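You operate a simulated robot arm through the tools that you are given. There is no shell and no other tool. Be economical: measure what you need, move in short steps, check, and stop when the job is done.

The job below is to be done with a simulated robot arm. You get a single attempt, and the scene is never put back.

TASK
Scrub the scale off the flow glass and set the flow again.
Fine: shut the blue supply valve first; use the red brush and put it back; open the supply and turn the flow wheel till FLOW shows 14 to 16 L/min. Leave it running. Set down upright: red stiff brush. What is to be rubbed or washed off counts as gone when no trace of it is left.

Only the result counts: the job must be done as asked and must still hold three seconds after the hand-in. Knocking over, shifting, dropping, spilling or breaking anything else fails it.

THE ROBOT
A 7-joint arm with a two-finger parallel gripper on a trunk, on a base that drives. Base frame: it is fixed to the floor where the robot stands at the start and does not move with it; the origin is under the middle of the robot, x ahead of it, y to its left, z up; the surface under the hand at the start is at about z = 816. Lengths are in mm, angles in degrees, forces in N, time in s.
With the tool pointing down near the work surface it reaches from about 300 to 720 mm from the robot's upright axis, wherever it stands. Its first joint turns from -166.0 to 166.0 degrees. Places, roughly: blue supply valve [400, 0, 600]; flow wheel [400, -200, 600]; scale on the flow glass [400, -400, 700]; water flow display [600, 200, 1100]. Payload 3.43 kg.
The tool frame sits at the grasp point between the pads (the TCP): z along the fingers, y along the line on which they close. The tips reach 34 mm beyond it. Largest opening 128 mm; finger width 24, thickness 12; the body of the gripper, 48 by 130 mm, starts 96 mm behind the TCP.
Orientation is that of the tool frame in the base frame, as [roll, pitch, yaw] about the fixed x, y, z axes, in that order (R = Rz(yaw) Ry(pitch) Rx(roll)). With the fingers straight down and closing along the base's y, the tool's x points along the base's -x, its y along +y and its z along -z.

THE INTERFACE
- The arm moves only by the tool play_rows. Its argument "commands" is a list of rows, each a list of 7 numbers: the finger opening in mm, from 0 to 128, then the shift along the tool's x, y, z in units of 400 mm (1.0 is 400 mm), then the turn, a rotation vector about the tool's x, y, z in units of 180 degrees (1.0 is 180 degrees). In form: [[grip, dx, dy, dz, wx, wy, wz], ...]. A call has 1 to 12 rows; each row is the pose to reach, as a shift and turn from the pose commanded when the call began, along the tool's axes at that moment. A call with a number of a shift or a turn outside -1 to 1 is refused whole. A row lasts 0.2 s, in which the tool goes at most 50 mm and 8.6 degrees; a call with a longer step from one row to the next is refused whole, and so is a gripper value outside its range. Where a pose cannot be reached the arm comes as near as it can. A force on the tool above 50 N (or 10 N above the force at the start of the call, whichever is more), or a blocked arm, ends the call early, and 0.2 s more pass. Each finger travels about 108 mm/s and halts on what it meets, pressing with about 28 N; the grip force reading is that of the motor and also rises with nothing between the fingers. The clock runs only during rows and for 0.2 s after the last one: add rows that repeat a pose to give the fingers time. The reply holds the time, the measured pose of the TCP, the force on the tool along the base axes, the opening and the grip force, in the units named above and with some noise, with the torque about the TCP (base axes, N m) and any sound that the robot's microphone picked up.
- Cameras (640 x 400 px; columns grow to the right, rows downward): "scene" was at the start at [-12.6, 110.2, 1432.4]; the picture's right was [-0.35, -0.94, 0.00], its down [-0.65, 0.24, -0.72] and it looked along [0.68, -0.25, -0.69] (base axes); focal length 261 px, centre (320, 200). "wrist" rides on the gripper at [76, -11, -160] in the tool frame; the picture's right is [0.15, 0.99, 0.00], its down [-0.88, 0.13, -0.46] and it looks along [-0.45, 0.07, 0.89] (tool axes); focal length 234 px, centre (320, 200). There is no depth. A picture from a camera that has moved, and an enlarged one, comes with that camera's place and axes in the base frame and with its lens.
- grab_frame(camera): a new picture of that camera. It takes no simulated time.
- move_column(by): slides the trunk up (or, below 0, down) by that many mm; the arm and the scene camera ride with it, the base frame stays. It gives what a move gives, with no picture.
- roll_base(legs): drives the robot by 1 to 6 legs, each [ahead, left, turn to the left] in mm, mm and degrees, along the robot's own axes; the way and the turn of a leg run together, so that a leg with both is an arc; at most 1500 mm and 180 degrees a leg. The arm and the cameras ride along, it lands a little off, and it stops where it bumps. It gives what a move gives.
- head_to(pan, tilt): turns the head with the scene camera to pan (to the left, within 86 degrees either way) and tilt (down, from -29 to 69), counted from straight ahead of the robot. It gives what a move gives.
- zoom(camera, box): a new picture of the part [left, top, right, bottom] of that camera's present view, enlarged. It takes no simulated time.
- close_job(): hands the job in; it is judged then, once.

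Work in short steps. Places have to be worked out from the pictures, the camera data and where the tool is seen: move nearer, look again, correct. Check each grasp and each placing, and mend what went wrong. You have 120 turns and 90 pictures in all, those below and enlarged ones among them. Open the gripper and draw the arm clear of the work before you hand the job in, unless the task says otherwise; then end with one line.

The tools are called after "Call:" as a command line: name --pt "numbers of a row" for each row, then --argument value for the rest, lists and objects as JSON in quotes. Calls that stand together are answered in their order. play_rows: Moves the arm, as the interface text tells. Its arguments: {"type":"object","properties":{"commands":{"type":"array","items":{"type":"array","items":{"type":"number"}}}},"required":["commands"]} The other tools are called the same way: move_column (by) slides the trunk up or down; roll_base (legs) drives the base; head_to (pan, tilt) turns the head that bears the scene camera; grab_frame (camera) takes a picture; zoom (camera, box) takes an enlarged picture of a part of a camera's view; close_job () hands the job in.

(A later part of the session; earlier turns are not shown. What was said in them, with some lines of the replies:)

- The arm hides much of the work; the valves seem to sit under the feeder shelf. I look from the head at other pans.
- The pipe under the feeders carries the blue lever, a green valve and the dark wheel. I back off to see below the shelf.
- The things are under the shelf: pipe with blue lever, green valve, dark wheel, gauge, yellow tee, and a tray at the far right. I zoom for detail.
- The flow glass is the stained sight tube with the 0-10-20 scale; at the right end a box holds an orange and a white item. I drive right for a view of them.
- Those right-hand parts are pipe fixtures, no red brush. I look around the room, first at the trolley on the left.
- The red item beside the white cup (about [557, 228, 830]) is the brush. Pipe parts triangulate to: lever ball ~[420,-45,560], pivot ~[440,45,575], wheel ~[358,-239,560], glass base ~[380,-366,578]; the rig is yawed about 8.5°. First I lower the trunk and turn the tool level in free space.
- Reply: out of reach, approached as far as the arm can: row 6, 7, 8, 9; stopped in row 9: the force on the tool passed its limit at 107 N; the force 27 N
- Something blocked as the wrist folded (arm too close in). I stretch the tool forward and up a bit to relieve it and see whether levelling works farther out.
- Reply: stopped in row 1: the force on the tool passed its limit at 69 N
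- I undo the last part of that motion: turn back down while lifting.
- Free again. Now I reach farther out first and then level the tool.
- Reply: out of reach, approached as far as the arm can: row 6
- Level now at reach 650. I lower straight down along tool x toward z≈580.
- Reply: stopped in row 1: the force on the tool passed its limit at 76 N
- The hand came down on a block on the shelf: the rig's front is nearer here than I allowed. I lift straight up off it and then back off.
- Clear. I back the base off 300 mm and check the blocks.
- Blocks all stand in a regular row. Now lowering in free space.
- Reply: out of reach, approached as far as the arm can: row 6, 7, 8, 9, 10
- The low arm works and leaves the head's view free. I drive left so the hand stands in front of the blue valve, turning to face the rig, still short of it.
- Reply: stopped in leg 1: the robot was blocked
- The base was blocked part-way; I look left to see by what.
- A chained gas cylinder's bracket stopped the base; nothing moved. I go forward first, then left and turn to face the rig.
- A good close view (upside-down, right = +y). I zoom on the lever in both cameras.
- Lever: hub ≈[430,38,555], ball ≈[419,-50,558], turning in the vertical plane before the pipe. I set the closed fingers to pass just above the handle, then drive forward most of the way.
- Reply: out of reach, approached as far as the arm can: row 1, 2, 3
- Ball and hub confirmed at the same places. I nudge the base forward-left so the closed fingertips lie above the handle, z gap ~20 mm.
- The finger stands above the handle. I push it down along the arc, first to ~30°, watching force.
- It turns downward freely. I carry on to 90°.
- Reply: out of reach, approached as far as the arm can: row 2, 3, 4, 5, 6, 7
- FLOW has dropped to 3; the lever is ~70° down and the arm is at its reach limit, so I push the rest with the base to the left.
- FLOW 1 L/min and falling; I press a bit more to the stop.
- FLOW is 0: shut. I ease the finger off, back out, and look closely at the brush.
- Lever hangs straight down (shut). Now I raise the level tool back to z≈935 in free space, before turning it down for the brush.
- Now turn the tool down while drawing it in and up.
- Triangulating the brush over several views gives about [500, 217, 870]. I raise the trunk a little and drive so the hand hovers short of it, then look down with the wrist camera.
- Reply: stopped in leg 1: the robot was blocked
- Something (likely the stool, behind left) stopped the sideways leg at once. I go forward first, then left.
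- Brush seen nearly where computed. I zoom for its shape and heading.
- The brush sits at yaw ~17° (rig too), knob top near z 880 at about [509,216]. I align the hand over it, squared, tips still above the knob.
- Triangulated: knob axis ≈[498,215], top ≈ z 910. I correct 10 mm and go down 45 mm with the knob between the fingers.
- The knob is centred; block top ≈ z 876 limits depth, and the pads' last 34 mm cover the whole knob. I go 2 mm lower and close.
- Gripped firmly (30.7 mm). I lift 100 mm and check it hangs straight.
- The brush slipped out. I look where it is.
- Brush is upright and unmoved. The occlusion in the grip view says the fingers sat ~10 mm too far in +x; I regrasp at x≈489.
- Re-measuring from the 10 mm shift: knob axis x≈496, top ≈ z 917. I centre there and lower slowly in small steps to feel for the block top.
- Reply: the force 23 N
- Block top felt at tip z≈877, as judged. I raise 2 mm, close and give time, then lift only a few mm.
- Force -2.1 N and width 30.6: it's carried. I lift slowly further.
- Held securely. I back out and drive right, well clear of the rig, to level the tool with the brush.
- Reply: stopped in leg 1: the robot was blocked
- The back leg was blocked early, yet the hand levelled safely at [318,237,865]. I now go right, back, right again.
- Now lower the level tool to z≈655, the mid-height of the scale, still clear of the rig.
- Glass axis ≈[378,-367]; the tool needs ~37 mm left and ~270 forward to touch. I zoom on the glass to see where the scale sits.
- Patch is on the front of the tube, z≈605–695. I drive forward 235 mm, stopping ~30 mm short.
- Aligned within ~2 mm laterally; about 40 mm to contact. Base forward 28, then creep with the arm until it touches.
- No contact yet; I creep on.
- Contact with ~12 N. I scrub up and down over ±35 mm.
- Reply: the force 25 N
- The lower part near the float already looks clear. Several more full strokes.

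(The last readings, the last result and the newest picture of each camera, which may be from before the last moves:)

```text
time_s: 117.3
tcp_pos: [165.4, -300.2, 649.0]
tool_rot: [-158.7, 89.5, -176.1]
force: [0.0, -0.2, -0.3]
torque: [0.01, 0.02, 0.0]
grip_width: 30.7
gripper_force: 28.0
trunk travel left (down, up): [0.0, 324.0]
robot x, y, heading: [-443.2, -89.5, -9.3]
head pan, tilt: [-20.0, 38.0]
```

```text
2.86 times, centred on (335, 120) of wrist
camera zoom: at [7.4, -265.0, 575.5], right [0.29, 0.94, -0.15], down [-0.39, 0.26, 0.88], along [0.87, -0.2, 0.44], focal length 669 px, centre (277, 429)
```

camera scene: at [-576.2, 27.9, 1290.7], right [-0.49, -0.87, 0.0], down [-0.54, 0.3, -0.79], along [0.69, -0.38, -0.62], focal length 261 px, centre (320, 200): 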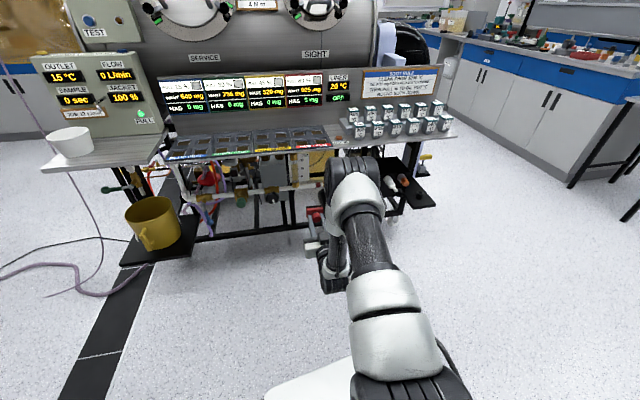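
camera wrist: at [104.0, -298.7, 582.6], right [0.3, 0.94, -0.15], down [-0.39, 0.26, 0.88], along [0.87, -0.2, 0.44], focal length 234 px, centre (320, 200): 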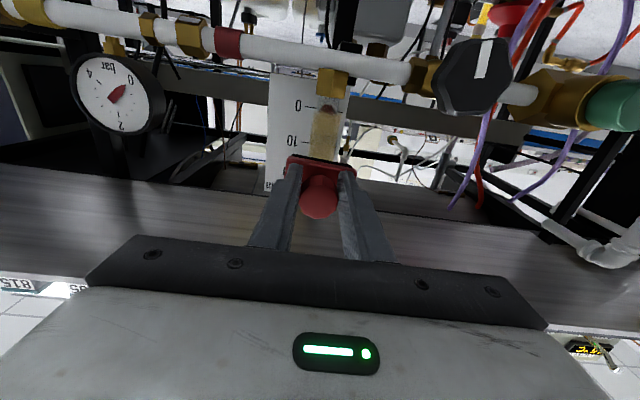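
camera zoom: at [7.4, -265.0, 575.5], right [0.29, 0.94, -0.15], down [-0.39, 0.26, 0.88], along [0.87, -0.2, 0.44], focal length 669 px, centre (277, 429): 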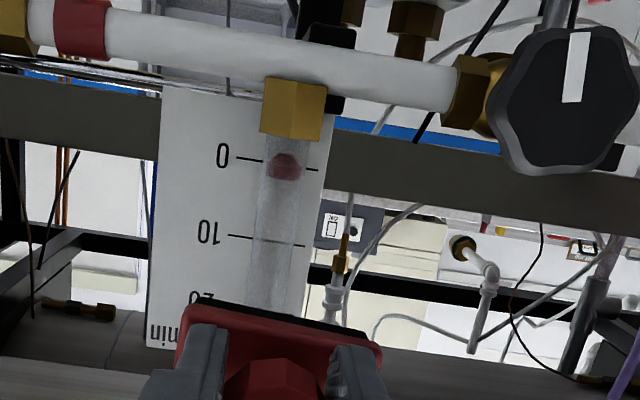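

Lower tube clean; the brush hides the top. I raise the tool 70 mm and look again.

Call:
play_rows --pt "0 -0.09 0 0 0 0 0" --pt "0 -0.175 0 0 0 0 0" --pt "0 -0.175 0 0 0 0 0"

Call:
zoom --camera "wrist" --box '[270, 20, 400, 160]'

```text
time_s: 118.1
tcp_pos: [165.0, -300.6, 720.3]
tool_rot: [-159.4, 89.5, -176.8]
force: [0.0, 0.4, -1.4]
torque: [0.05, 0.03, 0.02]
grip_width: 30.8
gripper_force: 27.8
trunk travel left (down, up): [0.0, 324.0]
robot x, y, heading: [-446.7, -87.7, -9.2]
head pan, tilt: [-20.0, 38.0]
```

```text
2.86 times, centred on (335, 90) of wrist
camera zoom: at [8.3, -264.7, 646.6], right [0.29, 0.94, -0.15], down [-0.39, 0.26, 0.88], along [0.87, -0.2, 0.44], focal length 669 px, centre (277, 514)
```

zoom: 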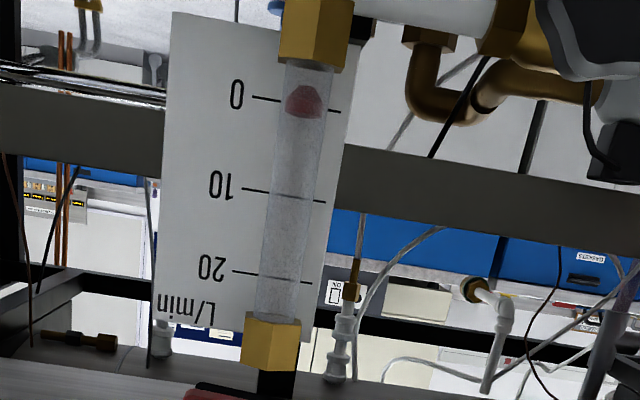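

The glass is clear over its whole length. Now I return the brush: raise, then turn the tool down in free space.

Call:
play_rows --pt "0 -0.1 0 -0.02 0 0 0" --pt "0 -0.2 0 -0.04 0 0 0" --pt "0 -0.3 0 -0.05 0 0 0" --pt "0 -0.365 0 -0.05 0 0 0" --pt "0 -0.365 0 -0.05 0 0 0"

Call:
play_rows --pt "0 -0.02 0 -0.01 0 0.0455 0" --pt "0 -0.04 0 -0.02 0 0.091 0" --pt "0 -0.06 0 -0.03 0 0.1365 0" --pt "0 -0.08 0 -0.04 0 0.182 0" --pt "0 -0.1 0 -0.05 0 0.2275 0" --pt "0 -0.12 0 -0.06 0 0.273 0" --pt "0 -0.14 0 -0.07 0 0.3185 0" --pt "0 -0.14 0 -0.08 0 0.364 0" --pt "0 -0.14 0 -0.09 0 0.409 0" --pt "0 -0.14 0 -0.1 0 0.455 0" --pt "0 -0.14 0 -0.1 0 0.5 0" --pt "0 -0.14 0 -0.1 0 0.5 0"

Call:
move_column --by 80

```text
time_s: 119.3
tcp_pos: [148.1, -294.2, 864.7]
tool_rot: [-159.6, 89.4, -176.9]
force: [0.1, -0.6, -0.6]
torque: [0.01, 0.05, 0.01]
grip_width: 30.6
gripper_force: 28.2
trunk travel left (down, up): [0.0, 324.0]
robot x, y, heading: [-446.2, -88.3, -9.2]
head pan, tilt: [-20.0, 38.0]
```

```text
time_s: 121.9
tcp_pos: [109.5, -283.2, 922.1]
tool_rot: [-179.8, -0.6, 162.5]
force: [-0.1, -0.3, -0.8]
torque: [0.04, 0.02, 0.0]
grip_width: 30.9
gripper_force: 28.1
trunk travel left (down, up): [0.0, 324.0]
robot x, y, heading: [-443.7, -87.9, -9.2]
head pan, tilt: [-20.0, 38.0]
```

```text
time_s: 123.0
tcp_pos: [110.1, -282.7, 1001.3]
tool_rot: [-179.8, -0.5, 162.7]
force: [0.4, -0.2, -1.4]
torque: [-0.02, 0.01, -0.03]
grip_width: 30.7
gripper_force: 28.3
trunk travel left (down, up): [-80.0, 244.0]
robot x, y, heading: [-444.2, -87.9, -9.6]
head pan, tilt: [-20.0, 38.0]
```

Driving back to the shelf by forward, left, forward.

Call:
roll_base --legs '[[160, 0, 0], [0, 553, 0], [138, 0, 0]]'

Call:
head_to --pan 10 --tilt 30

```text
time_s: 130.8
tcp_pos: [491.0, 216.9, 1001.3]
tool_rot: [-179.8, -0.5, 162.6]
force: [-0.5, 0.6, -0.6]
torque: [0.01, -0.03, -0.01]
grip_width: 30.5
gripper_force: 28.0
trunk travel left (down, up): [-80.0, 244.0]
robot x, y, heading: [-63.0, 412.1, -9.0]
head pan, tilt: [-20.0, 38.0]
```

```text
time_s: 131.7
tcp_pos: [491.5, 216.2, 1000.3]
tool_rot: [-179.9, -0.6, 162.7]
force: [-0.4, 0.6, -0.8]
torque: [0.01, -0.02, 0.03]
grip_width: 30.7
gripper_force: 27.8
trunk travel left (down, up): [-80.0, 244.0]
robot x, y, heading: [-64.1, 408.5, -9.5]
head pan, tilt: [10.0, 30.0]
```

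Over the original spot within 5 mm. I correct and lower to just above, then creep to contact.

Call:
play_rows --pt "0 -0.012 0.004 0.04 0 0 0" --pt "0 -0.012 0.004 0.1 0 0 0" --pt "0 -0.012 0.004 0.16 0 0 0" --pt "0 -0.012 0.004 0.195 0 0 0" --pt "0 -0.012 0.004 0.205 0 0 0" --pt "0 -0.012 0.004 0.21 0 0 0" --pt "0 -0.012 0.004 0.214 0 0 0" --pt "0 -0.012 0.004 0.218 0 0 0" --pt "0 -0.012 0.004 0.218 0 0 0"

Call:
zoom --camera "scene" --box '[380, 180, 520, 270]'

```text
time_s: 133.7
tcp_pos: [495.4, 216.1, 914.7]
tool_rot: [-179.7, -0.5, 162.6]
force: [-0.3, -0.6, -0.7]
torque: [0.0, 0.0, 0.0]
grip_width: 30.7
gripper_force: 28.1
trunk travel left (down, up): [-80.0, 244.0]
robot x, y, heading: [-60.1, 408.1, -9.3]
head pan, tilt: [10.0, 30.0]
```

```text
4.44 times, centred on (450, 225) of scene
camera zoom: at [-37.1, 563.2, 1383.0], right [0.01, -1.0, 0.0], down [-0.5, -0.01, -0.87], along [0.87, 0.01, -0.5], focal length 1160 px, centre (-258, 89)
```

zoom: 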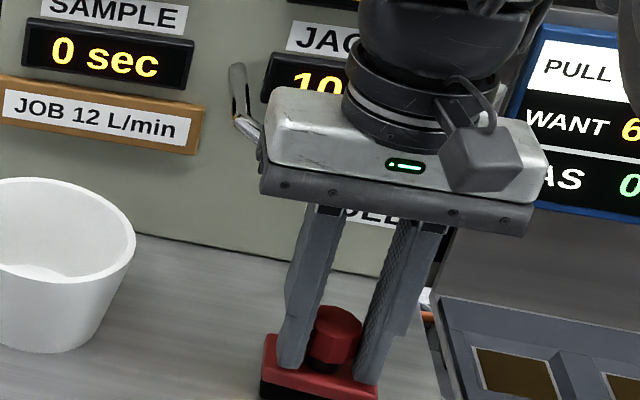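

Almost there, no contact yet. I creep the last few mm.

Call:
play_rows --pt "0 0 0 0.003 0 0 0" --pt "0 0 0 0.006 0 0 0" --pt "0 0 0 0.009 0 0 0" --pt "0 0 0 0.009 0 0 0"

```text
time_s: 134.7
tcp_pos: [495.3, 216.4, 913.8]
tool_rot: [-179.8, -0.1, 162.6]
force: [-0.7, 0.5, 19.5]
torque: [0.11, -0.15, 0.05]
grip_width: 30.7
gripper_force: 27.3
trunk travel left (down, up): [-80.0, 244.0]
robot x, y, heading: [-59.7, 410.6, -9.2]
head pan, tilt: [10.0, 30.0]
```

On the shelf (19 N). I relax the pressure and open slowly, then rise.

Call:
play_rows --pt "0 0 0 -0.005 0 0 0" --pt "34 0 0 -0.005 0 0 0" --pt "45 0 0 -0.005 0 0 0" --pt "70 0 0 -0.005 0 0 0" --pt "80 0 0 -0.005 0 0 0" --pt "80 0 0 -0.05 0 0 0" --pt "80 0 0 -0.12 0 0 0" --pt "80 0 0 -0.2 0 0 0" --pt "80 0 0 -0.2 0 0 0"

Call:
grab_frame --camera "scene"

```text
time_s: 136.7
tcp_pos: [496.2, 216.6, 990.4]
tool_rot: [-179.8, -0.5, 162.6]
force: [0.6, 0.3, -0.2]
torque: [-0.02, 0.01, 0.0]
grip_width: 79.8
gripper_force: 0.0
trunk travel left (down, up): [-80.0, 244.0]
robot x, y, heading: [-59.2, 411.7, -9.3]
head pan, tilt: [10.0, 30.0]
```

```text
18 pictures are left
camera scene: at [-37.3, 563.2, 1383.0], right [0.01, -1.0, 0.0], down [-0.5, -0.01, -0.87], along [0.87, 0.01, -0.5], focal length 261 px, centre (320, 200)
```

scene: 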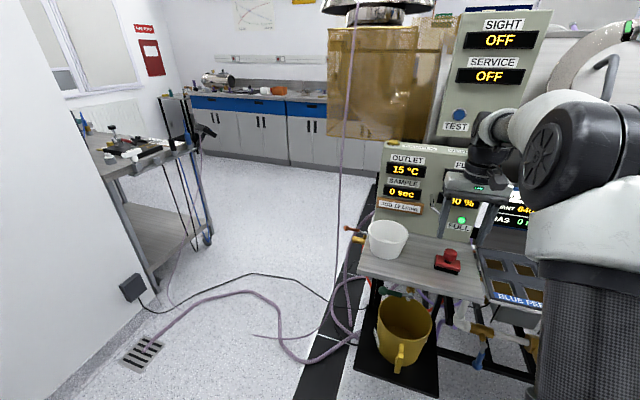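

Brush stands upright at its place. I drive out the way I came.

Call:
roll_base --legs '[[-140, 0, 0], [0, -450, 0], [-220, 0, 0]]'

Call:
move_column --by -80

```text
time_s: 143.8
tcp_pos: [68.9, -175.5, 989.5]
tool_rot: [-179.8, -0.5, 162.6]
force: [0.2, 0.0, 1.1]
torque: [0.01, 0.08, -0.01]
grip_width: 80.1
gripper_force: 0.1
trunk travel left (down, up): [-80.0, 244.0]
robot x, y, heading: [-490.0, 19.1, -9.3]
head pan, tilt: [10.0, 30.0]
```

```text
time_s: 145.0
tcp_pos: [67.7, -174.2, 910.2]
tool_rot: [-179.9, -0.6, 162.5]
force: [1.0, -1.5, 0.6]
torque: [0.02, 0.0, -0.03]
grip_width: 79.9
gripper_force: 0.0
trunk travel left (down, up): [0.0, 324.0]
robot x, y, heading: [-488.5, 22.7, -9.2]
head pan, tilt: [10.0, 30.0]
```

Now level the tool with closed fingers and then lower it.

Call:
play_rows --pt "0 -0.01 0 0.0 0 -0.0455 0" --pt "0 -0.02 0 0.0 0 -0.091 0" --pt "0 -0.03 0 0.0 0 -0.1365 0" --pt "0 -0.04 0 0.0 0 -0.182 0" --pt "0 -0.05 0 0.02 0 -0.2275 0" --pt "0 -0.06 0 0.04 0 -0.273 0" --pt "0 -0.07 0 0.06 0 -0.3185 0" --pt "0 -0.08 0 0.08 0 -0.364 0" --pt "0 -0.09 0 0.1 0 -0.409 0" --pt "0 -0.1 0 0.12 0 -0.455 0" --pt "0 -0.1 0 0.14 0 -0.5 0" --pt "0 -0.1 0 0.14 0 -0.5 0"

Call:
play_rows --pt "0 0.1 0 0 0 0 0" --pt "0 0.2 0 0 0 0 0" --pt "0 0.3 0 0 0 0 0" --pt "0 0.4 0 0 0 0 0" --pt "0 0.5 0 0 0 0 0" --pt "0 0.6 0 0 0 0 0" --pt "0 0.7 0 0 0 0 0" --pt "0 0.8 0 0 0 0 0" --pt "0 0.88 0 0 0 0 0" --pt "0 0.88 0 0 0 0 0"

Call:
head_to --pan -10 --tilt 45

Call:
grab_frame --camera "wrist"

```text
time_s: 147.6
tcp_pos: [105.9, -188.5, 853.4]
tool_rot: [-156.3, 89.5, -173.7]
force: [1.2, -0.4, -0.1]
torque: [0.01, 0.04, -0.02]
grip_width: 0.0
gripper_force: 28.0
trunk travel left (down, up): [0.0, 324.0]
robot x, y, heading: [-489.7, 20.2, -9.3]
head pan, tilt: [10.0, 30.0]
```

```text
time_s: 149.8
tcp_pos: [103.8, -187.2, 501.3]
tool_rot: [-159.1, 89.5, -176.6]
force: [-0.3, -0.5, 0.0]
torque: [0.02, 0.0, 0.0]
grip_width: 0.0
gripper_force: 27.9
trunk travel left (down, up): [0.0, 324.0]
robot x, y, heading: [-489.1, 18.9, -9.4]
head pan, tilt: [10.0, 30.0]
```

```text
time_s: 150.6
tcp_pos: [103.5, -188.0, 501.1]
tool_rot: [-158.7, 89.4, -176.2]
force: [0.0, 0.8, 0.2]
torque: [-0.01, -0.03, -0.04]
grip_width: 0.0
gripper_force: 27.7
trunk travel left (down, up): [0.0, 324.0]
robot x, y, heading: [-487.9, 21.1, -9.5]
head pan, tilt: [-10.0, 45.0]
```

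```text
17 pictures are left
camera wrist: at [-53.4, -151.1, 427.6], right [0.3, 0.94, -0.15], down [-0.39, 0.26, 0.88], along [0.87, -0.2, 0.44], focal length 234 px, centre (320, 200)
```

wrist: 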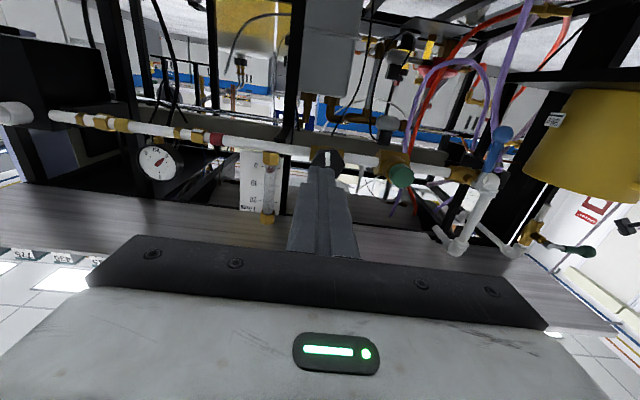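

The lever hangs vertical, hub ≈[428,41,550]. I yaw the tool to point straight +x (more room from the bucket) and drive so the closed fingers come up on the lever's left side, stopping short.

Call:
play_rows --pt "0 0 0 0 -0.035 0 0" --pt "0 0 0 0 -0.07 0 0" --pt "0 0 0 0 -0.097 0 0" --pt "0 0 0 0 -0.097 0 0"

Call:
roll_base --legs '[[0, 305, 0], [190, 0, 0]]'

Call:
grab_frame --camera "wrist"

Call:
zoom --camera "scene" --box '[200, 110, 420, 250]'

```text
time_s: 151.6
tcp_pos: [104.1, -187.6, 501.0]
tool_rot: [-176.1, 89.5, -176.2]
force: [0.3, -0.6, -0.5]
torque: [0.0, -0.01, 0.01]
grip_width: 0.3
gripper_force: 28.3
trunk travel left (down, up): [0.0, 324.0]
robot x, y, heading: [-493.2, 22.7, -9.2]
head pan, tilt: [-10.0, 45.0]
```

```text
time_s: 154.9
tcp_pos: [150.5, 97.1, 502.6]
tool_rot: [-175.1, 89.5, -175.0]
force: [-0.5, -0.6, -0.4]
torque: [-0.01, -0.02, 0.04]
grip_width: 0.1
gripper_force: 27.2
trunk travel left (down, up): [0.0, 324.0]
robot x, y, heading: [-440.1, 303.7, -9.5]
head pan, tilt: [-10.0, 45.0]
stopped in leg 1: the robot was blocked; the commanded pose is now the measured one
```

```text
16 pictures are left
camera wrist: at [-11.1, 85.4, 428.0], right [0.0, 0.99, -0.15], down [-0.45, 0.13, 0.88], along [0.89, 0.07, 0.44], focal length 234 px, centre (320, 200)
```

wrist: 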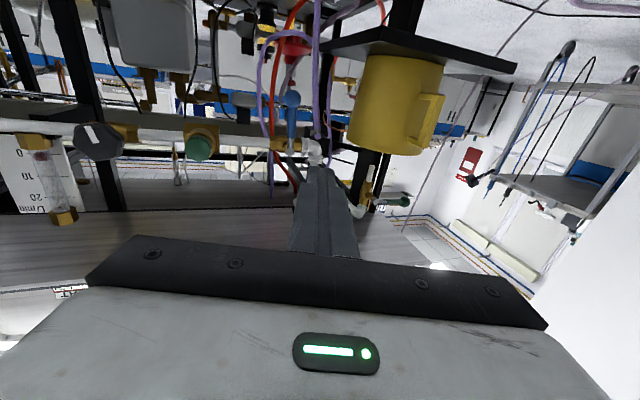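

```text
2.86 times, centred on (310, 180) of scene
camera zoom: at [-431.8, 429.4, 1280.4], right [-0.33, -0.94, 0.0], down [-0.67, 0.23, -0.71], along [0.67, -0.23, -0.71], focal length 746 px, centre (349, 257)
```

zoom: 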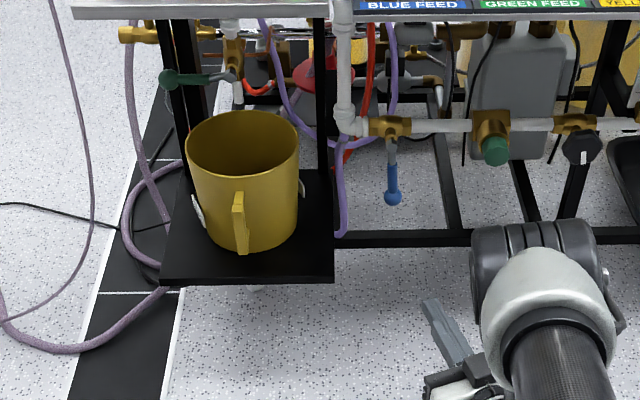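

Lever confirmed at y≈38, hanging. The finger will come in at y≈72, left of it. I drive forward 255 with a slight left.

Call:
roll_base --legs '[[130, 0, 0], [125, 18, 0]]'

Call:
zoom --camera "scene" --box '[200, 110, 400, 240]'

```text
time_s: 157.1
tcp_pos: [402.4, 71.9, 502.3]
tool_rot: [-175.1, 89.6, -175.3]
force: [-0.2, -0.8, -0.2]
torque: [0.02, 0.03, 0.03]
grip_width: 0.1
gripper_force: 28.6
trunk travel left (down, up): [0.0, 324.0]
robot x, y, heading: [-190.3, 280.5, -9.4]
head pan, tilt: [-10.0, 45.0]
```

```text
3.08 times, centred on (300, 175) of scene
camera zoom: at [-178.3, 405.9, 1280.4], right [-0.33, -0.94, 0.0], down [-0.67, 0.23, -0.71], along [0.67, -0.23, -0.71], focal length 803 px, centre (382, 277)
```

zoom: 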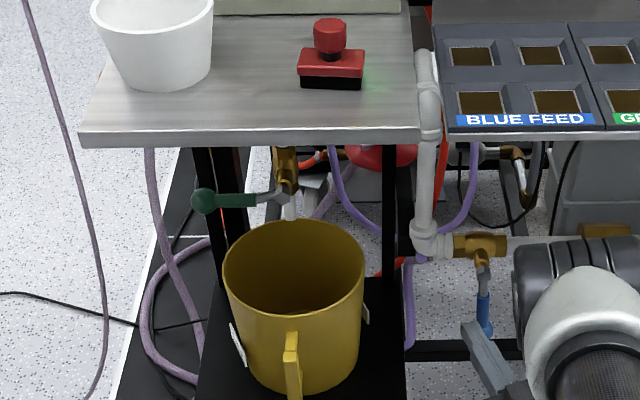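

The finger is beside the lever. I sweep it right and up along the arc to open the supply.

Call:
play_rows --pt "0 0.022 -0.038 0 0 0 0" --pt "0 0.03 -0.077 -0.003 0 0 0" --pt "0 0.027 -0.116 -0.006 0 0 0" --pt "0 0.014 -0.154 -0.01 0 0 0" --pt "0 -0.009 -0.187 -0.013 0 0 0" --pt "0 -0.039 -0.212 -0.016 0 0 0" --pt "0 -0.075 -0.23 -0.02 0 0 0" --pt "0 -0.092 -0.234 -0.02 0 0 0" --pt "0 -0.092 -0.234 -0.02 0 0 0"

Call:
grab_frame --camera "scene"

```text
time_s: 159.1
tcp_pos: [393.8, -20.9, 538.2]
tool_rot: [-175.3, 89.5, -175.4]
force: [-0.3, 0.9, -0.4]
torque: [-0.01, -0.01, 0.0]
grip_width: 0.1
gripper_force: 27.8
trunk travel left (down, up): [0.0, 324.0]
robot x, y, heading: [-192.0, 283.7, -9.1]
head pan, tilt: [-10.0, 45.0]
```

```text
13 pictures are left
camera scene: at [-178.3, 405.9, 1280.4], right [-0.33, -0.94, 0.0], down [-0.67, 0.23, -0.71], along [0.67, -0.23, -0.71], focal length 261 px, centre (320, 200)
```

scene: 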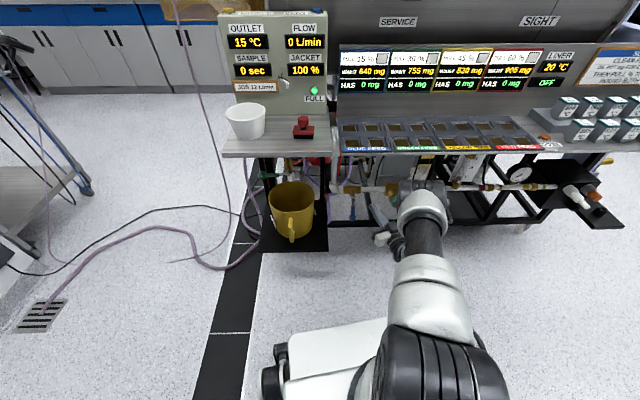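

FLOW still shows 0; I check the lever with the wrist camera.

Call:
grab_frame --camera "wrist"

```text
12 pictures are left
camera wrist: at [233.6, -32.6, 464.9], right [0.0, 0.99, -0.15], down [-0.45, 0.13, 0.88], along [0.89, 0.07, 0.44], focal length 234 px, centre (320, 200)
```

wrist: 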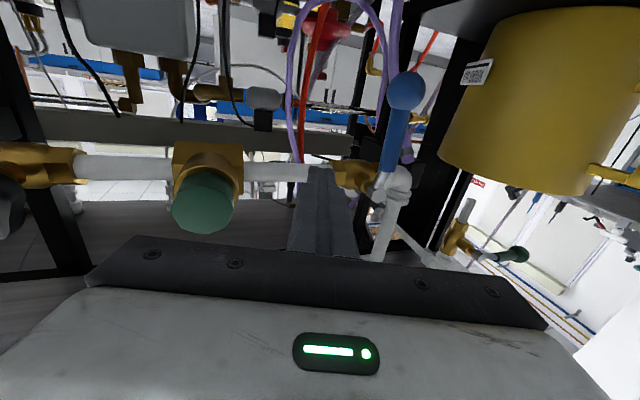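

The finger passed in front: the lever actually hangs at x≈447 (rig yaw 17° explains it). I retreat, go back to its left side, and go deeper.

Call:
play_rows --pt "0 0 0 -0.1 0 0 0" --pt "0 0.03 0.06 -0.1 0 0 0" --pt "0 0.06 0.15 -0.1 0 0 0" --pt "0 0.1 0.235 -0.1 0 0 0" --pt "0 0.108 0.235 -0.04 0 0 0" --pt "0 0.108 0.235 0.03 0 0 0" --pt "0 0.108 0.235 0.075 0 0 0" --pt "0 0.108 0.235 0.075 0 0 0"

```text
time_s: 160.9
tcp_pos: [425.1, 72.9, 495.2]
tool_rot: [-178.1, 89.5, -178.2]
force: [0.0, 0.5, 0.3]
torque: [-0.01, 0.02, -0.01]
grip_width: 0.0
gripper_force: 28.1
trunk travel left (down, up): [0.0, 324.0]
robot x, y, heading: [-190.8, 283.6, -9.2]
head pan, tilt: [-10.0, 45.0]
```

Now at depth. Sweep along the arc following the rig's yaw.

Call:
play_rows --pt "0 0 -0.037 -0.002 0 0 0" --pt "0 0.007 -0.074 -0.01 0 0 0" --pt "0 0.004 -0.112 -0.022 0 0 0" --pt "0 -0.009 -0.148 -0.035 0 0 0" --pt "0 -0.031 -0.179 -0.045 0 0 0" --pt "0 -0.061 -0.204 -0.052 0 0 0" --pt "0 -0.097 -0.221 -0.057 0 0 0" --pt "0 -0.112 -0.225 -0.06 0 0 0" --pt "0 -0.112 -0.225 -0.06 0 0 0"

Call:
zoom --camera "scene" --box '[200, 10, 440, 240]'

```text
time_s: 162.9
tcp_pos: [401.4, -17.2, 539.6]
tool_rot: [-174.0, 89.5, -174.1]
force: [1.5, -0.6, -3.7]
torque: [0.0, 0.11, 0.03]
grip_width: 0.0
gripper_force: 28.2
trunk travel left (down, up): [0.0, 324.0]
robot x, y, heading: [-189.6, 280.9, -9.4]
head pan, tilt: [-10.0, 45.0]
```

```text
1.74 times, centred on (320, 125) of scene
camera zoom: at [-177.9, 405.7, 1280.4], right [-0.33, -0.94, 0.0], down [-0.67, 0.23, -0.71], along [0.67, -0.23, -0.71], focal length 454 px, centre (320, 330)
```

zoom: 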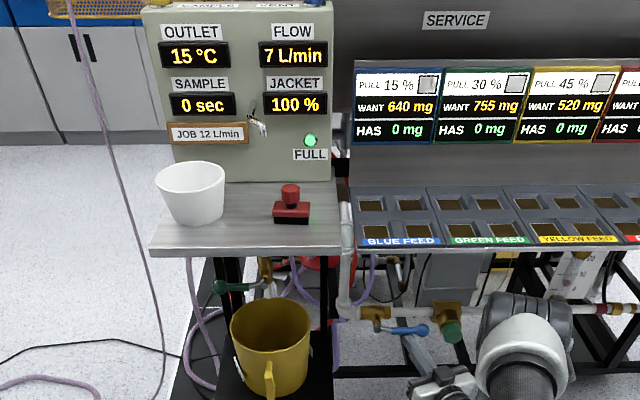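

FLOW is back to 7 with the lever along the pipe. I drop the finger off the lever, back out, yaw the tool to the rig (-17°) and open for the wheel at ≈[356,-242,558].

Call:
play_rows --pt "0 0.03 0 -0.01 0 0 0" --pt "0 0.04 0 -0.1 0 0 0" --pt "0 0.04 0 -0.2 0 0 0" --pt "0 0.04 0 -0.2 0 0 0"

Call:
roll_base --legs '[[-150, -60, 0]]'

Call:
play_rows --pt "40 -0.03 0 0 0.035 0 0" --pt "70 -0.06 0 0 0.07 0 0" --pt "90 -0.085 0 0 0.097 0 0" --pt "90 -0.085 0 0 0.097 0 0"

```text
time_s: 163.9
tcp_pos: [318.8, -17.3, 523.5]
tool_rot: [-176.6, 89.6, -176.6]
force: [0.0, -1.2, 0.2]
torque: [0.03, 0.0, 0.06]
grip_width: 0.0
gripper_force: 28.0
trunk travel left (down, up): [0.0, 324.0]
robot x, y, heading: [-190.6, 277.2, -9.4]
head pan, tilt: [-10.0, 45.0]
```

```text
time_s: 165.3
tcp_pos: [163.4, -51.5, 524.3]
tool_rot: [-175.5, 89.5, -175.5]
force: [0.4, -0.6, 0.1]
torque: [-0.03, 0.02, -0.01]
grip_width: 0.0
gripper_force: 28.1
trunk travel left (down, up): [0.0, 324.0]
robot x, y, heading: [-347.6, 247.5, -9.2]
head pan, tilt: [-10.0, 45.0]
```

```text
time_s: 166.3
tcp_pos: [160.6, -52.1, 558.5]
tool_rot: [-158.2, 89.5, -175.9]
force: [0.4, -0.1, -0.4]
torque: [0.02, 0.01, 0.01]
grip_width: 89.9
gripper_force: 0.1
trunk travel left (down, up): [0.0, 324.0]
robot x, y, heading: [-348.0, 246.1, -9.3]
head pan, tilt: [-10.0, 45.0]
```

Drive right and forward to a pre-grasp ~60 mm before the wheel and check alignment.

Call:
roll_base --legs '[[0, -146, 0], [150, 0, 0]]'

Call:
grab_frame --camera "wrist"

```text
time_s: 169.3
tcp_pos: [286.4, -219.9, 559.1]
tool_rot: [-158.4, 89.5, -175.8]
force: [-0.4, -0.1, -0.2]
torque: [-0.01, 0.01, 0.01]
grip_width: 90.0
gripper_force: 0.0
trunk travel left (down, up): [0.0, 324.0]
robot x, y, heading: [-224.1, 82.6, -9.2]
head pan, tilt: [-10.0, 45.0]
```

```text
10 pictures are left
camera wrist: at [130.0, -183.4, 485.6], right [0.3, 0.94, -0.15], down [-0.39, 0.26, 0.88], along [0.87, -0.2, 0.44], focal length 234 px, centre (320, 200)
```

wrist: 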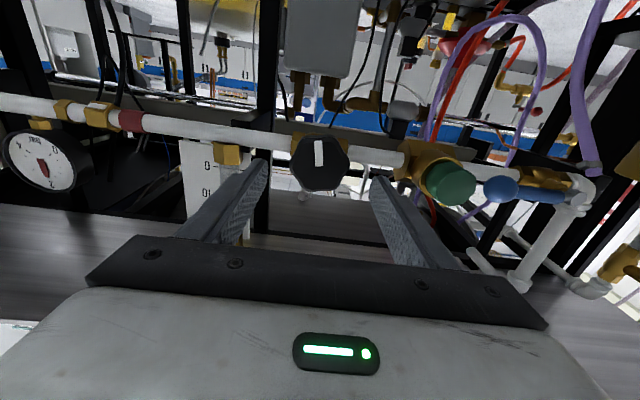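

Perfectly aligned. I move in 60 mm along the tool axis and close on the wheel.

Call:
play_rows --pt "90 0 0 0.05 0 0 0" --pt "90 0 0 0.1 0 0 0" --pt "90 0 0 0.15 0 0 0" --pt "90 0 0 0.15 0 0 0" --pt "70 0 0 0.15 0 0 0" --pt "40 0 0 0.15 0 0 0" --pt "10 0 0 0.15 0 0 0" --pt "0 0 0 0.15 0 0 0"

Call:
grab_frame --camera "wrist"

```text
time_s: 171.1
tcp_pos: [345.4, -237.8, 558.2]
tool_rot: [-157.5, 89.5, -175.0]
force: [4.6, -4.9, -1.3]
torque: [0.01, 0.08, -0.91]
grip_width: 60.8
gripper_force: 44.8
trunk travel left (down, up): [0.0, 324.0]
robot x, y, heading: [-224.8, 82.9, -9.3]
head pan, tilt: [-10.0, 45.0]
```

```text
9 pictures are left
camera wrist: at [188.0, -202.0, 484.7], right [0.3, 0.94, -0.15], down [-0.39, 0.26, 0.88], along [0.87, -0.2, 0.44], focal length 234 px, centre (320, 200)
```

wrist: 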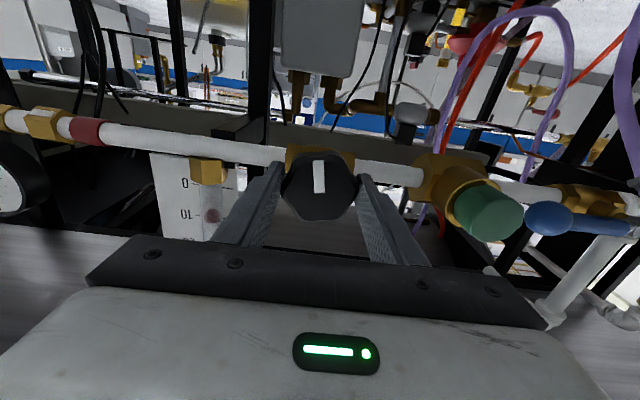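

Gripped the wheel. I turn it ~18° counter-clockwise as a trial and read FLOW.

Call:
play_rows --pt "0 0 0 0 0 0 -0.035" --pt "0 0 0 0 0 0 -0.07" --pt "0 0 0 0 0 0 -0.1" --pt "0 0 0 0 0 0 -0.1" --pt "0 0 0 0 0 0 -0.1"

Call:
zoom --camera "scene" --box '[180, 0, 460, 200]'

```text
time_s: 172.3
tcp_pos: [345.3, -238.4, 558.2]
tool_rot: [-91.5, 71.7, -109.0]
force: [15.1, -14.2, -3.1]
torque: [-0.01, 0.02, -1.12]
grip_width: 60.9
gripper_force: 45.1
trunk travel left (down, up): [0.0, 324.0]
robot x, y, heading: [-223.2, 78.2, -9.3]
head pan, tilt: [-10.0, 45.0]
```

```text
2.00 times, centred on (320, 100) of scene
camera zoom: at [-210.5, 202.3, 1280.5], right [-0.33, -0.94, 0.0], down [-0.67, 0.23, -0.71], along [0.67, -0.23, -0.71], focal length 522 px, centre (320, 400)
```

zoom: 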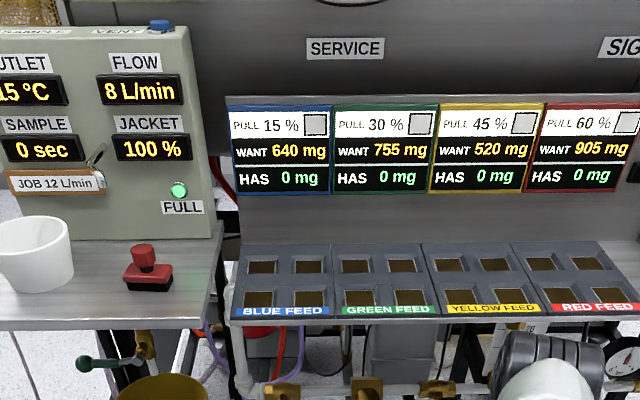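

FLOW rose to 8 — right direction. I turn ~55° more.

Call:
play_rows --pt "0 0 0 0 0 0 -0.04" --pt "0 0 0 0 0 0 -0.08" --pt "0 0 0 0 0 0 -0.12" --pt "0 0 0 0 0 0 -0.16" --pt "0 0 0 0 0 0 -0.2" --pt "0 0 0 0 0 0 -0.24" --pt "0 0 0 0 0 0 -0.28" --pt "0 0 0 0 0 0 -0.3" --pt "0 0 0 0 0 0 -0.3" --pt "0 0 0 0 0 0 -0.3" --pt "0 0 0 0 0 0 -0.3"

Call:
zoom --camera "scene" --box '[180, 0, 460, 200]'

```text
time_s: 174.7
tcp_pos: [344.9, -240.0, 559.2]
tool_rot: [-90.3, 17.8, -107.9]
force: [19.1, -33.2, 7.6]
torque: [-0.17, -0.56, 0.11]
grip_width: 61.0
gripper_force: 44.6
trunk travel left (down, up): [0.0, 324.0]
robot x, y, heading: [-220.1, 76.4, -9.1]
head pan, tilt: [-10.0, 45.0]
```

```text
2.00 times, centred on (320, 100) of scene
camera zoom: at [-211.2, 202.2, 1280.6], right [-0.33, -0.94, 0.0], down [-0.67, 0.23, -0.71], along [0.67, -0.23, -0.71], focal length 522 px, centre (320, 400)
```

zoom: 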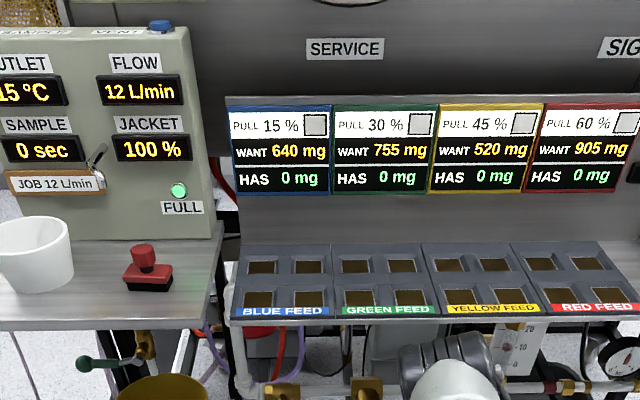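

12 L/min; about 0.07 L/min per degree, so ~42° more.

Call:
play_rows --pt "0 0 0 0 0 0 -0.04" --pt "0 0 0 0 0 0 -0.08" --pt "0 0 0 0 0 0 -0.12" --pt "0 0 0 0 0 0 -0.16" --pt "0 0 0 0 0 0 -0.2" --pt "0 0 0 0 0 0 -0.23" --pt "0 0 0 0 0 0 -0.23" --pt "0 0 0 0 0 0 -0.23" --pt "0 0 0 0 0 0 -0.23"

Call:
zoom --camera "scene" --box '[180, 0, 460, 200]'

```text
time_s: 176.7
tcp_pos: [345.2, -239.8, 560.3]
tool_rot: [-90.2, -23.7, -107.5]
force: [16.6, -26.5, 17.1]
torque: [-0.04, -0.18, -0.64]
grip_width: 60.8
gripper_force: 44.7
trunk travel left (down, up): [0.0, 324.0]
robot x, y, heading: [-219.0, 83.6, -9.1]
head pan, tilt: [-10.0, 45.0]
```

```text
2.00 times, centred on (320, 100) of scene
camera zoom: at [-211.9, 202.8, 1280.5], right [-0.33, -0.94, 0.0], down [-0.67, 0.23, -0.71], along [0.67, -0.23, -0.71], focal length 522 px, centre (320, 400)
```

zoom: 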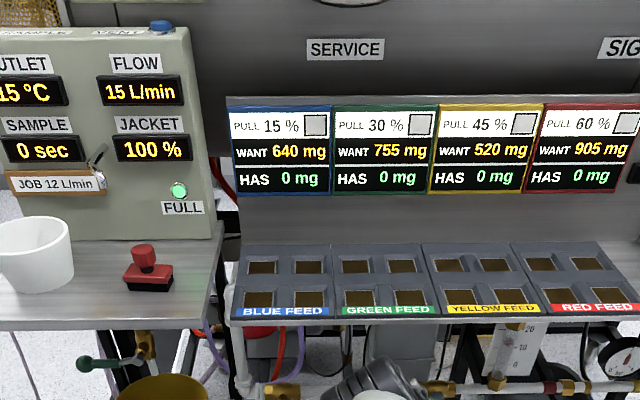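

FLOW 15 L/min. I open the fingers and withdraw straight back.

Call:
play_rows --pt "64 0 0 0 0 0 0" --pt "80 0 0 0 0 0 0" --pt "95 0 0 0 0 0 0" --pt "95 0 0 0 0 0 0" --pt "95 0 0 -0.06 0 0 0" --pt "95 0 0 -0.15 0 0 0" --pt "95 0 0 -0.22 0 0 0" --pt "95 0 0 -0.22 0 0 0"

Call:
roll_base --legs '[[-150, -30, 0]]'

Call:
grab_frame --camera "scene"

```text
time_s: 178.5
tcp_pos: [259.5, -210.9, 560.8]
tool_rot: [-90.5, -23.6, -107.3]
force: [0.1, 0.0, 0.6]
torque: [0.0, -0.02, 0.03]
grip_width: 95.3
gripper_force: 0.1
trunk travel left (down, up): [0.0, 324.0]
robot x, y, heading: [-222.0, 80.4, -9.5]
head pan, tilt: [-10.0, 45.0]
```

```text
time_s: 179.9
tcp_pos: [108.9, -217.5, 559.3]
tool_rot: [-90.5, -23.6, -107.4]
force: [0.2, 0.1, 0.2]
torque: [0.01, -0.03, -0.04]
grip_width: 95.0
gripper_force: 0.1
trunk travel left (down, up): [0.0, 324.0]
robot x, y, heading: [-371.8, 70.0, -9.4]
head pan, tilt: [-10.0, 45.0]
```

```text
5 pictures are left
camera scene: at [-362.4, 197.5, 1280.4], right [-0.33, -0.94, 0.0], down [-0.67, 0.23, -0.71], along [0.67, -0.23, -0.71], focal length 261 px, centre (320, 200)
```

scene: 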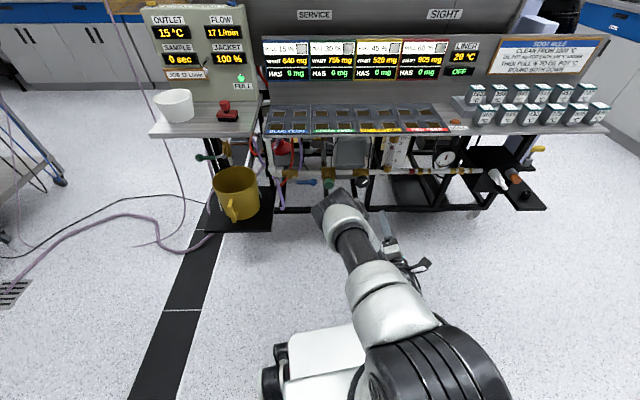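

Let me read the display exactly.

Call:
zoom --camera "scene" --box '[140, 0, 260, 75]'

```text
5.33 times, centred on (200, 38) of scene
camera zoom: at [-362.4, 197.5, 1280.4], right [-0.33, -0.94, 0.0], down [-0.67, 0.23, -0.71], along [0.67, -0.23, -0.71], focal length 1392 px, centre (960, 1067)
```

zoom: 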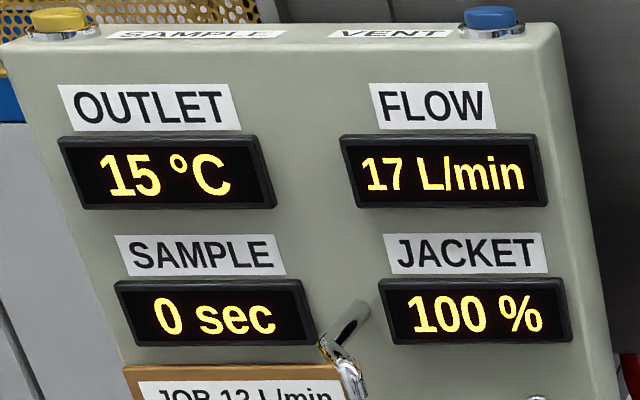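

It settled at 17: the display lags. The wheel was turned ~115° for +10, so ~23° back is needed; I return to the wheel.

Call:
roll_base --legs '[[150, 30, 0]]'

```text
time_s: 181.3
tcp_pos: [259.3, -213.2, 560.9]
tool_rot: [-90.4, -23.6, -107.4]
force: [-0.1, -0.1, 0.3]
torque: [0.02, -0.02, 0.01]
grip_width: 95.0
gripper_force: 0.1
trunk travel left (down, up): [0.0, 324.0]
robot x, y, heading: [-222.3, 75.9, -9.2]
head pan, tilt: [-10.0, 45.0]
```

Back within 2 mm; I correct that, advance, close on the wheel, and turn back 22° with a wait for the display.

Call:
play_rows --pt "95 -0.006 -0.002 0.08 0 0 0" --pt "95 -0.006 -0.002 0.16 0 0 0" --pt "95 -0.006 -0.002 0.22 0 0 0" --pt "95 -0.006 -0.002 0.22 0 0 0" --pt "70 -0.006 -0.002 0.22 0 0 0" --pt "40 -0.006 -0.002 0.22 0 0 0" --pt "10 -0.006 -0.002 0.22 0 0 0" --pt "0 -0.006 -0.002 0.22 0 0 0"

Call:
play_rows --pt "0 0 0 0 0 0 0.04" --pt "0 0 0 0 0 0 0.08" --pt "0 0 0 0 0 0 0.122" --pt "0 0 0 0 0 0 0.122" --pt "0 0 0 0 0 0 0.122" --pt "0 0 0 0 0 0 0.122" --pt "0 0 0 0 0 0 0.122" --pt "0 0 0 0 0 0 0.122" --pt "0 0 0 0 0 0 0.122" --pt "0 0 0 0 0 0 0.122" --pt "0 0 0 0 0 0 0.122" --pt "0 0 0 0 0 0 0.122"

Call:
play_rows --pt "0 0 0 0 0 0 0" --pt "0 0 0 0 0 0 0" --pt "0 0 0 0 0 0 0" --pt "0 0 0 0 0 0 0" --pt "0 0 0 0 0 0 0" --pt "0 0 0 0 0 0 0" --pt "0 0 0 0 0 0 0" --pt "0 0 0 0 0 0 0"

Call:
zoom --camera "scene" --box '[180, 0, 460, 200]'

```text
time_s: 183.1
tcp_pos: [346.7, -236.5, 560.0]
tool_rot: [-90.6, -23.7, -107.4]
force: [2.1, -1.4, 1.9]
torque: [-0.09, -0.35, 0.33]
grip_width: 59.8
gripper_force: 45.4
trunk travel left (down, up): [0.0, 324.0]
robot x, y, heading: [-222.5, 79.7, -9.6]
head pan, tilt: [-10.0, 45.0]
```

```text
time_s: 185.7
tcp_pos: [344.7, -236.3, 560.3]
tool_rot: [-90.4, -1.5, -107.5]
force: [6.8, 9.3, 11.1]
torque: [-0.23, -0.65, 0.07]
grip_width: 59.7
gripper_force: 45.0
trunk travel left (down, up): [0.0, 324.0]
robot x, y, heading: [-224.2, 78.4, -9.4]
head pan, tilt: [-10.0, 45.0]
```

```text
time_s: 187.5
tcp_pos: [344.4, -236.9, 559.7]
tool_rot: [-90.4, -1.7, -107.6]
force: [9.9, 8.7, 10.9]
torque: [-0.25, -0.61, 0.22]
grip_width: 59.8
gripper_force: 44.8
trunk travel left (down, up): [0.0, 324.0]
robot x, y, heading: [-216.4, 78.4, -9.2]
head pan, tilt: [-10.0, 45.0]
```

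```text
2.00 times, centred on (320, 100) of scene
camera zoom: at [-210.8, 203.3, 1280.4], right [-0.33, -0.94, 0.0], down [-0.67, 0.23, -0.71], along [0.67, -0.24, -0.71], focal length 522 px, centre (320, 400)
```

zoom: 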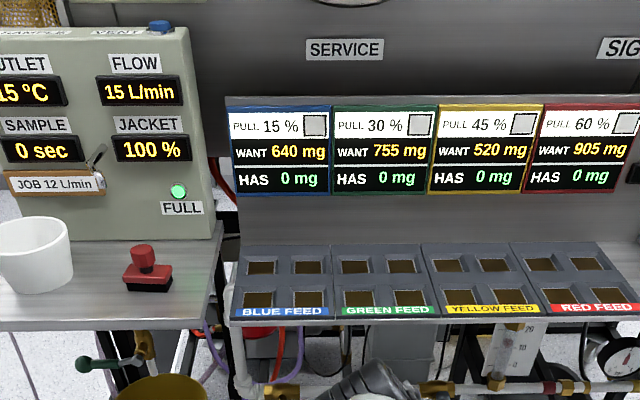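

Settled at 15 L/min. I release gently, withdraw, wait, and read again.

Call:
play_rows --pt "63 0 0 0 0 0 0" --pt "80 0 0 0 0 0 0" --pt "95 0 0 0 0 0 0" --pt "95 0 0 0 0 0 0" --pt "95 0 0 -0.06 0 0 0" --pt "95 0 0 -0.15 0 0 0" --pt "95 0 0 -0.22 0 0 0" --pt "95 0 0 -0.22 0 0 0"

Call:
roll_base --legs '[[-200, -30, 0]]'

Call:
play_rows --pt "95 0 0 0 0 0 0" --pt "95 0 0 0 0 0 0" --pt "95 0 0 0 0 0 0" --pt "95 0 0 0 0 0 0" --pt "95 0 0 0 0 0 0" --pt "95 0 0 0 0 0 0"

Call:
zoom --camera "scene" --box '[140, 0, 460, 200]'

```text
time_s: 189.3
tcp_pos: [260.1, -209.9, 557.8]
tool_rot: [-90.5, -1.7, -107.6]
force: [-0.4, -0.3, -1.3]
torque: [0.02, -0.01, -0.03]
grip_width: 94.9
gripper_force: 0.1
trunk travel left (down, up): [0.0, 324.0]
robot x, y, heading: [-219.8, 75.2, -9.4]
head pan, tilt: [-10.0, 45.0]
```

```text
time_s: 190.9
tcp_pos: [61.3, -206.5, 558.8]
tool_rot: [-90.4, -1.7, -107.7]
force: [0.8, 0.2, -0.2]
torque: [-0.02, 0.02, 0.01]
grip_width: 95.1
gripper_force: 0.0
trunk travel left (down, up): [0.0, 324.0]
robot x, y, heading: [-420.8, 82.8, -9.5]
head pan, tilt: [-10.0, 45.0]
```

```text
time_s: 192.3
tcp_pos: [60.2, -207.2, 557.7]
tool_rot: [-90.4, -1.6, -107.6]
force: [0.2, -0.8, 0.1]
torque: [0.0, 0.0, -0.03]
grip_width: 95.2
gripper_force: 0.1
trunk travel left (down, up): [0.0, 324.0]
robot x, y, heading: [-418.0, 80.7, -9.4]
head pan, tilt: [-10.0, 45.0]
```

```text
2.00 times, centred on (300, 100) of scene
camera zoom: at [-410.5, 205.7, 1280.4], right [-0.33, -0.94, 0.0], down [-0.67, 0.23, -0.71], along [0.67, -0.23, -0.71], focal length 522 px, centre (360, 400)
```

zoom: 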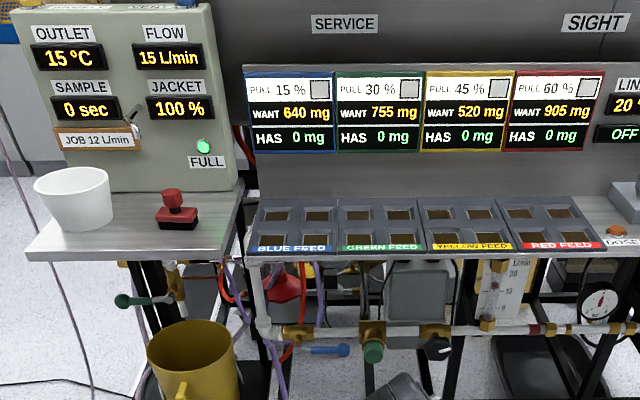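

FLOW holds at 15 L/min, the supply lever is open, the brush stands upright in its place, and the arm is clear with the gripper open. I hand in.

Call:
close_job

```text
The job is handed in.
```

The flow glass is scrubbed clean in every view I took. The red brush stands upright back in its place, the blue supply is open again, and FLOW was steady at 15 L/min when I handed in. While getting into position, one finger pressed briefly on the 670 °C block on the shelf. The blocks still looked upright and in line afterwards. The base also stopped against a cylinder bracket and, behind it on the left, probably the stool. I saw nothing moved in the pictures, though I didn't look at the stool again.
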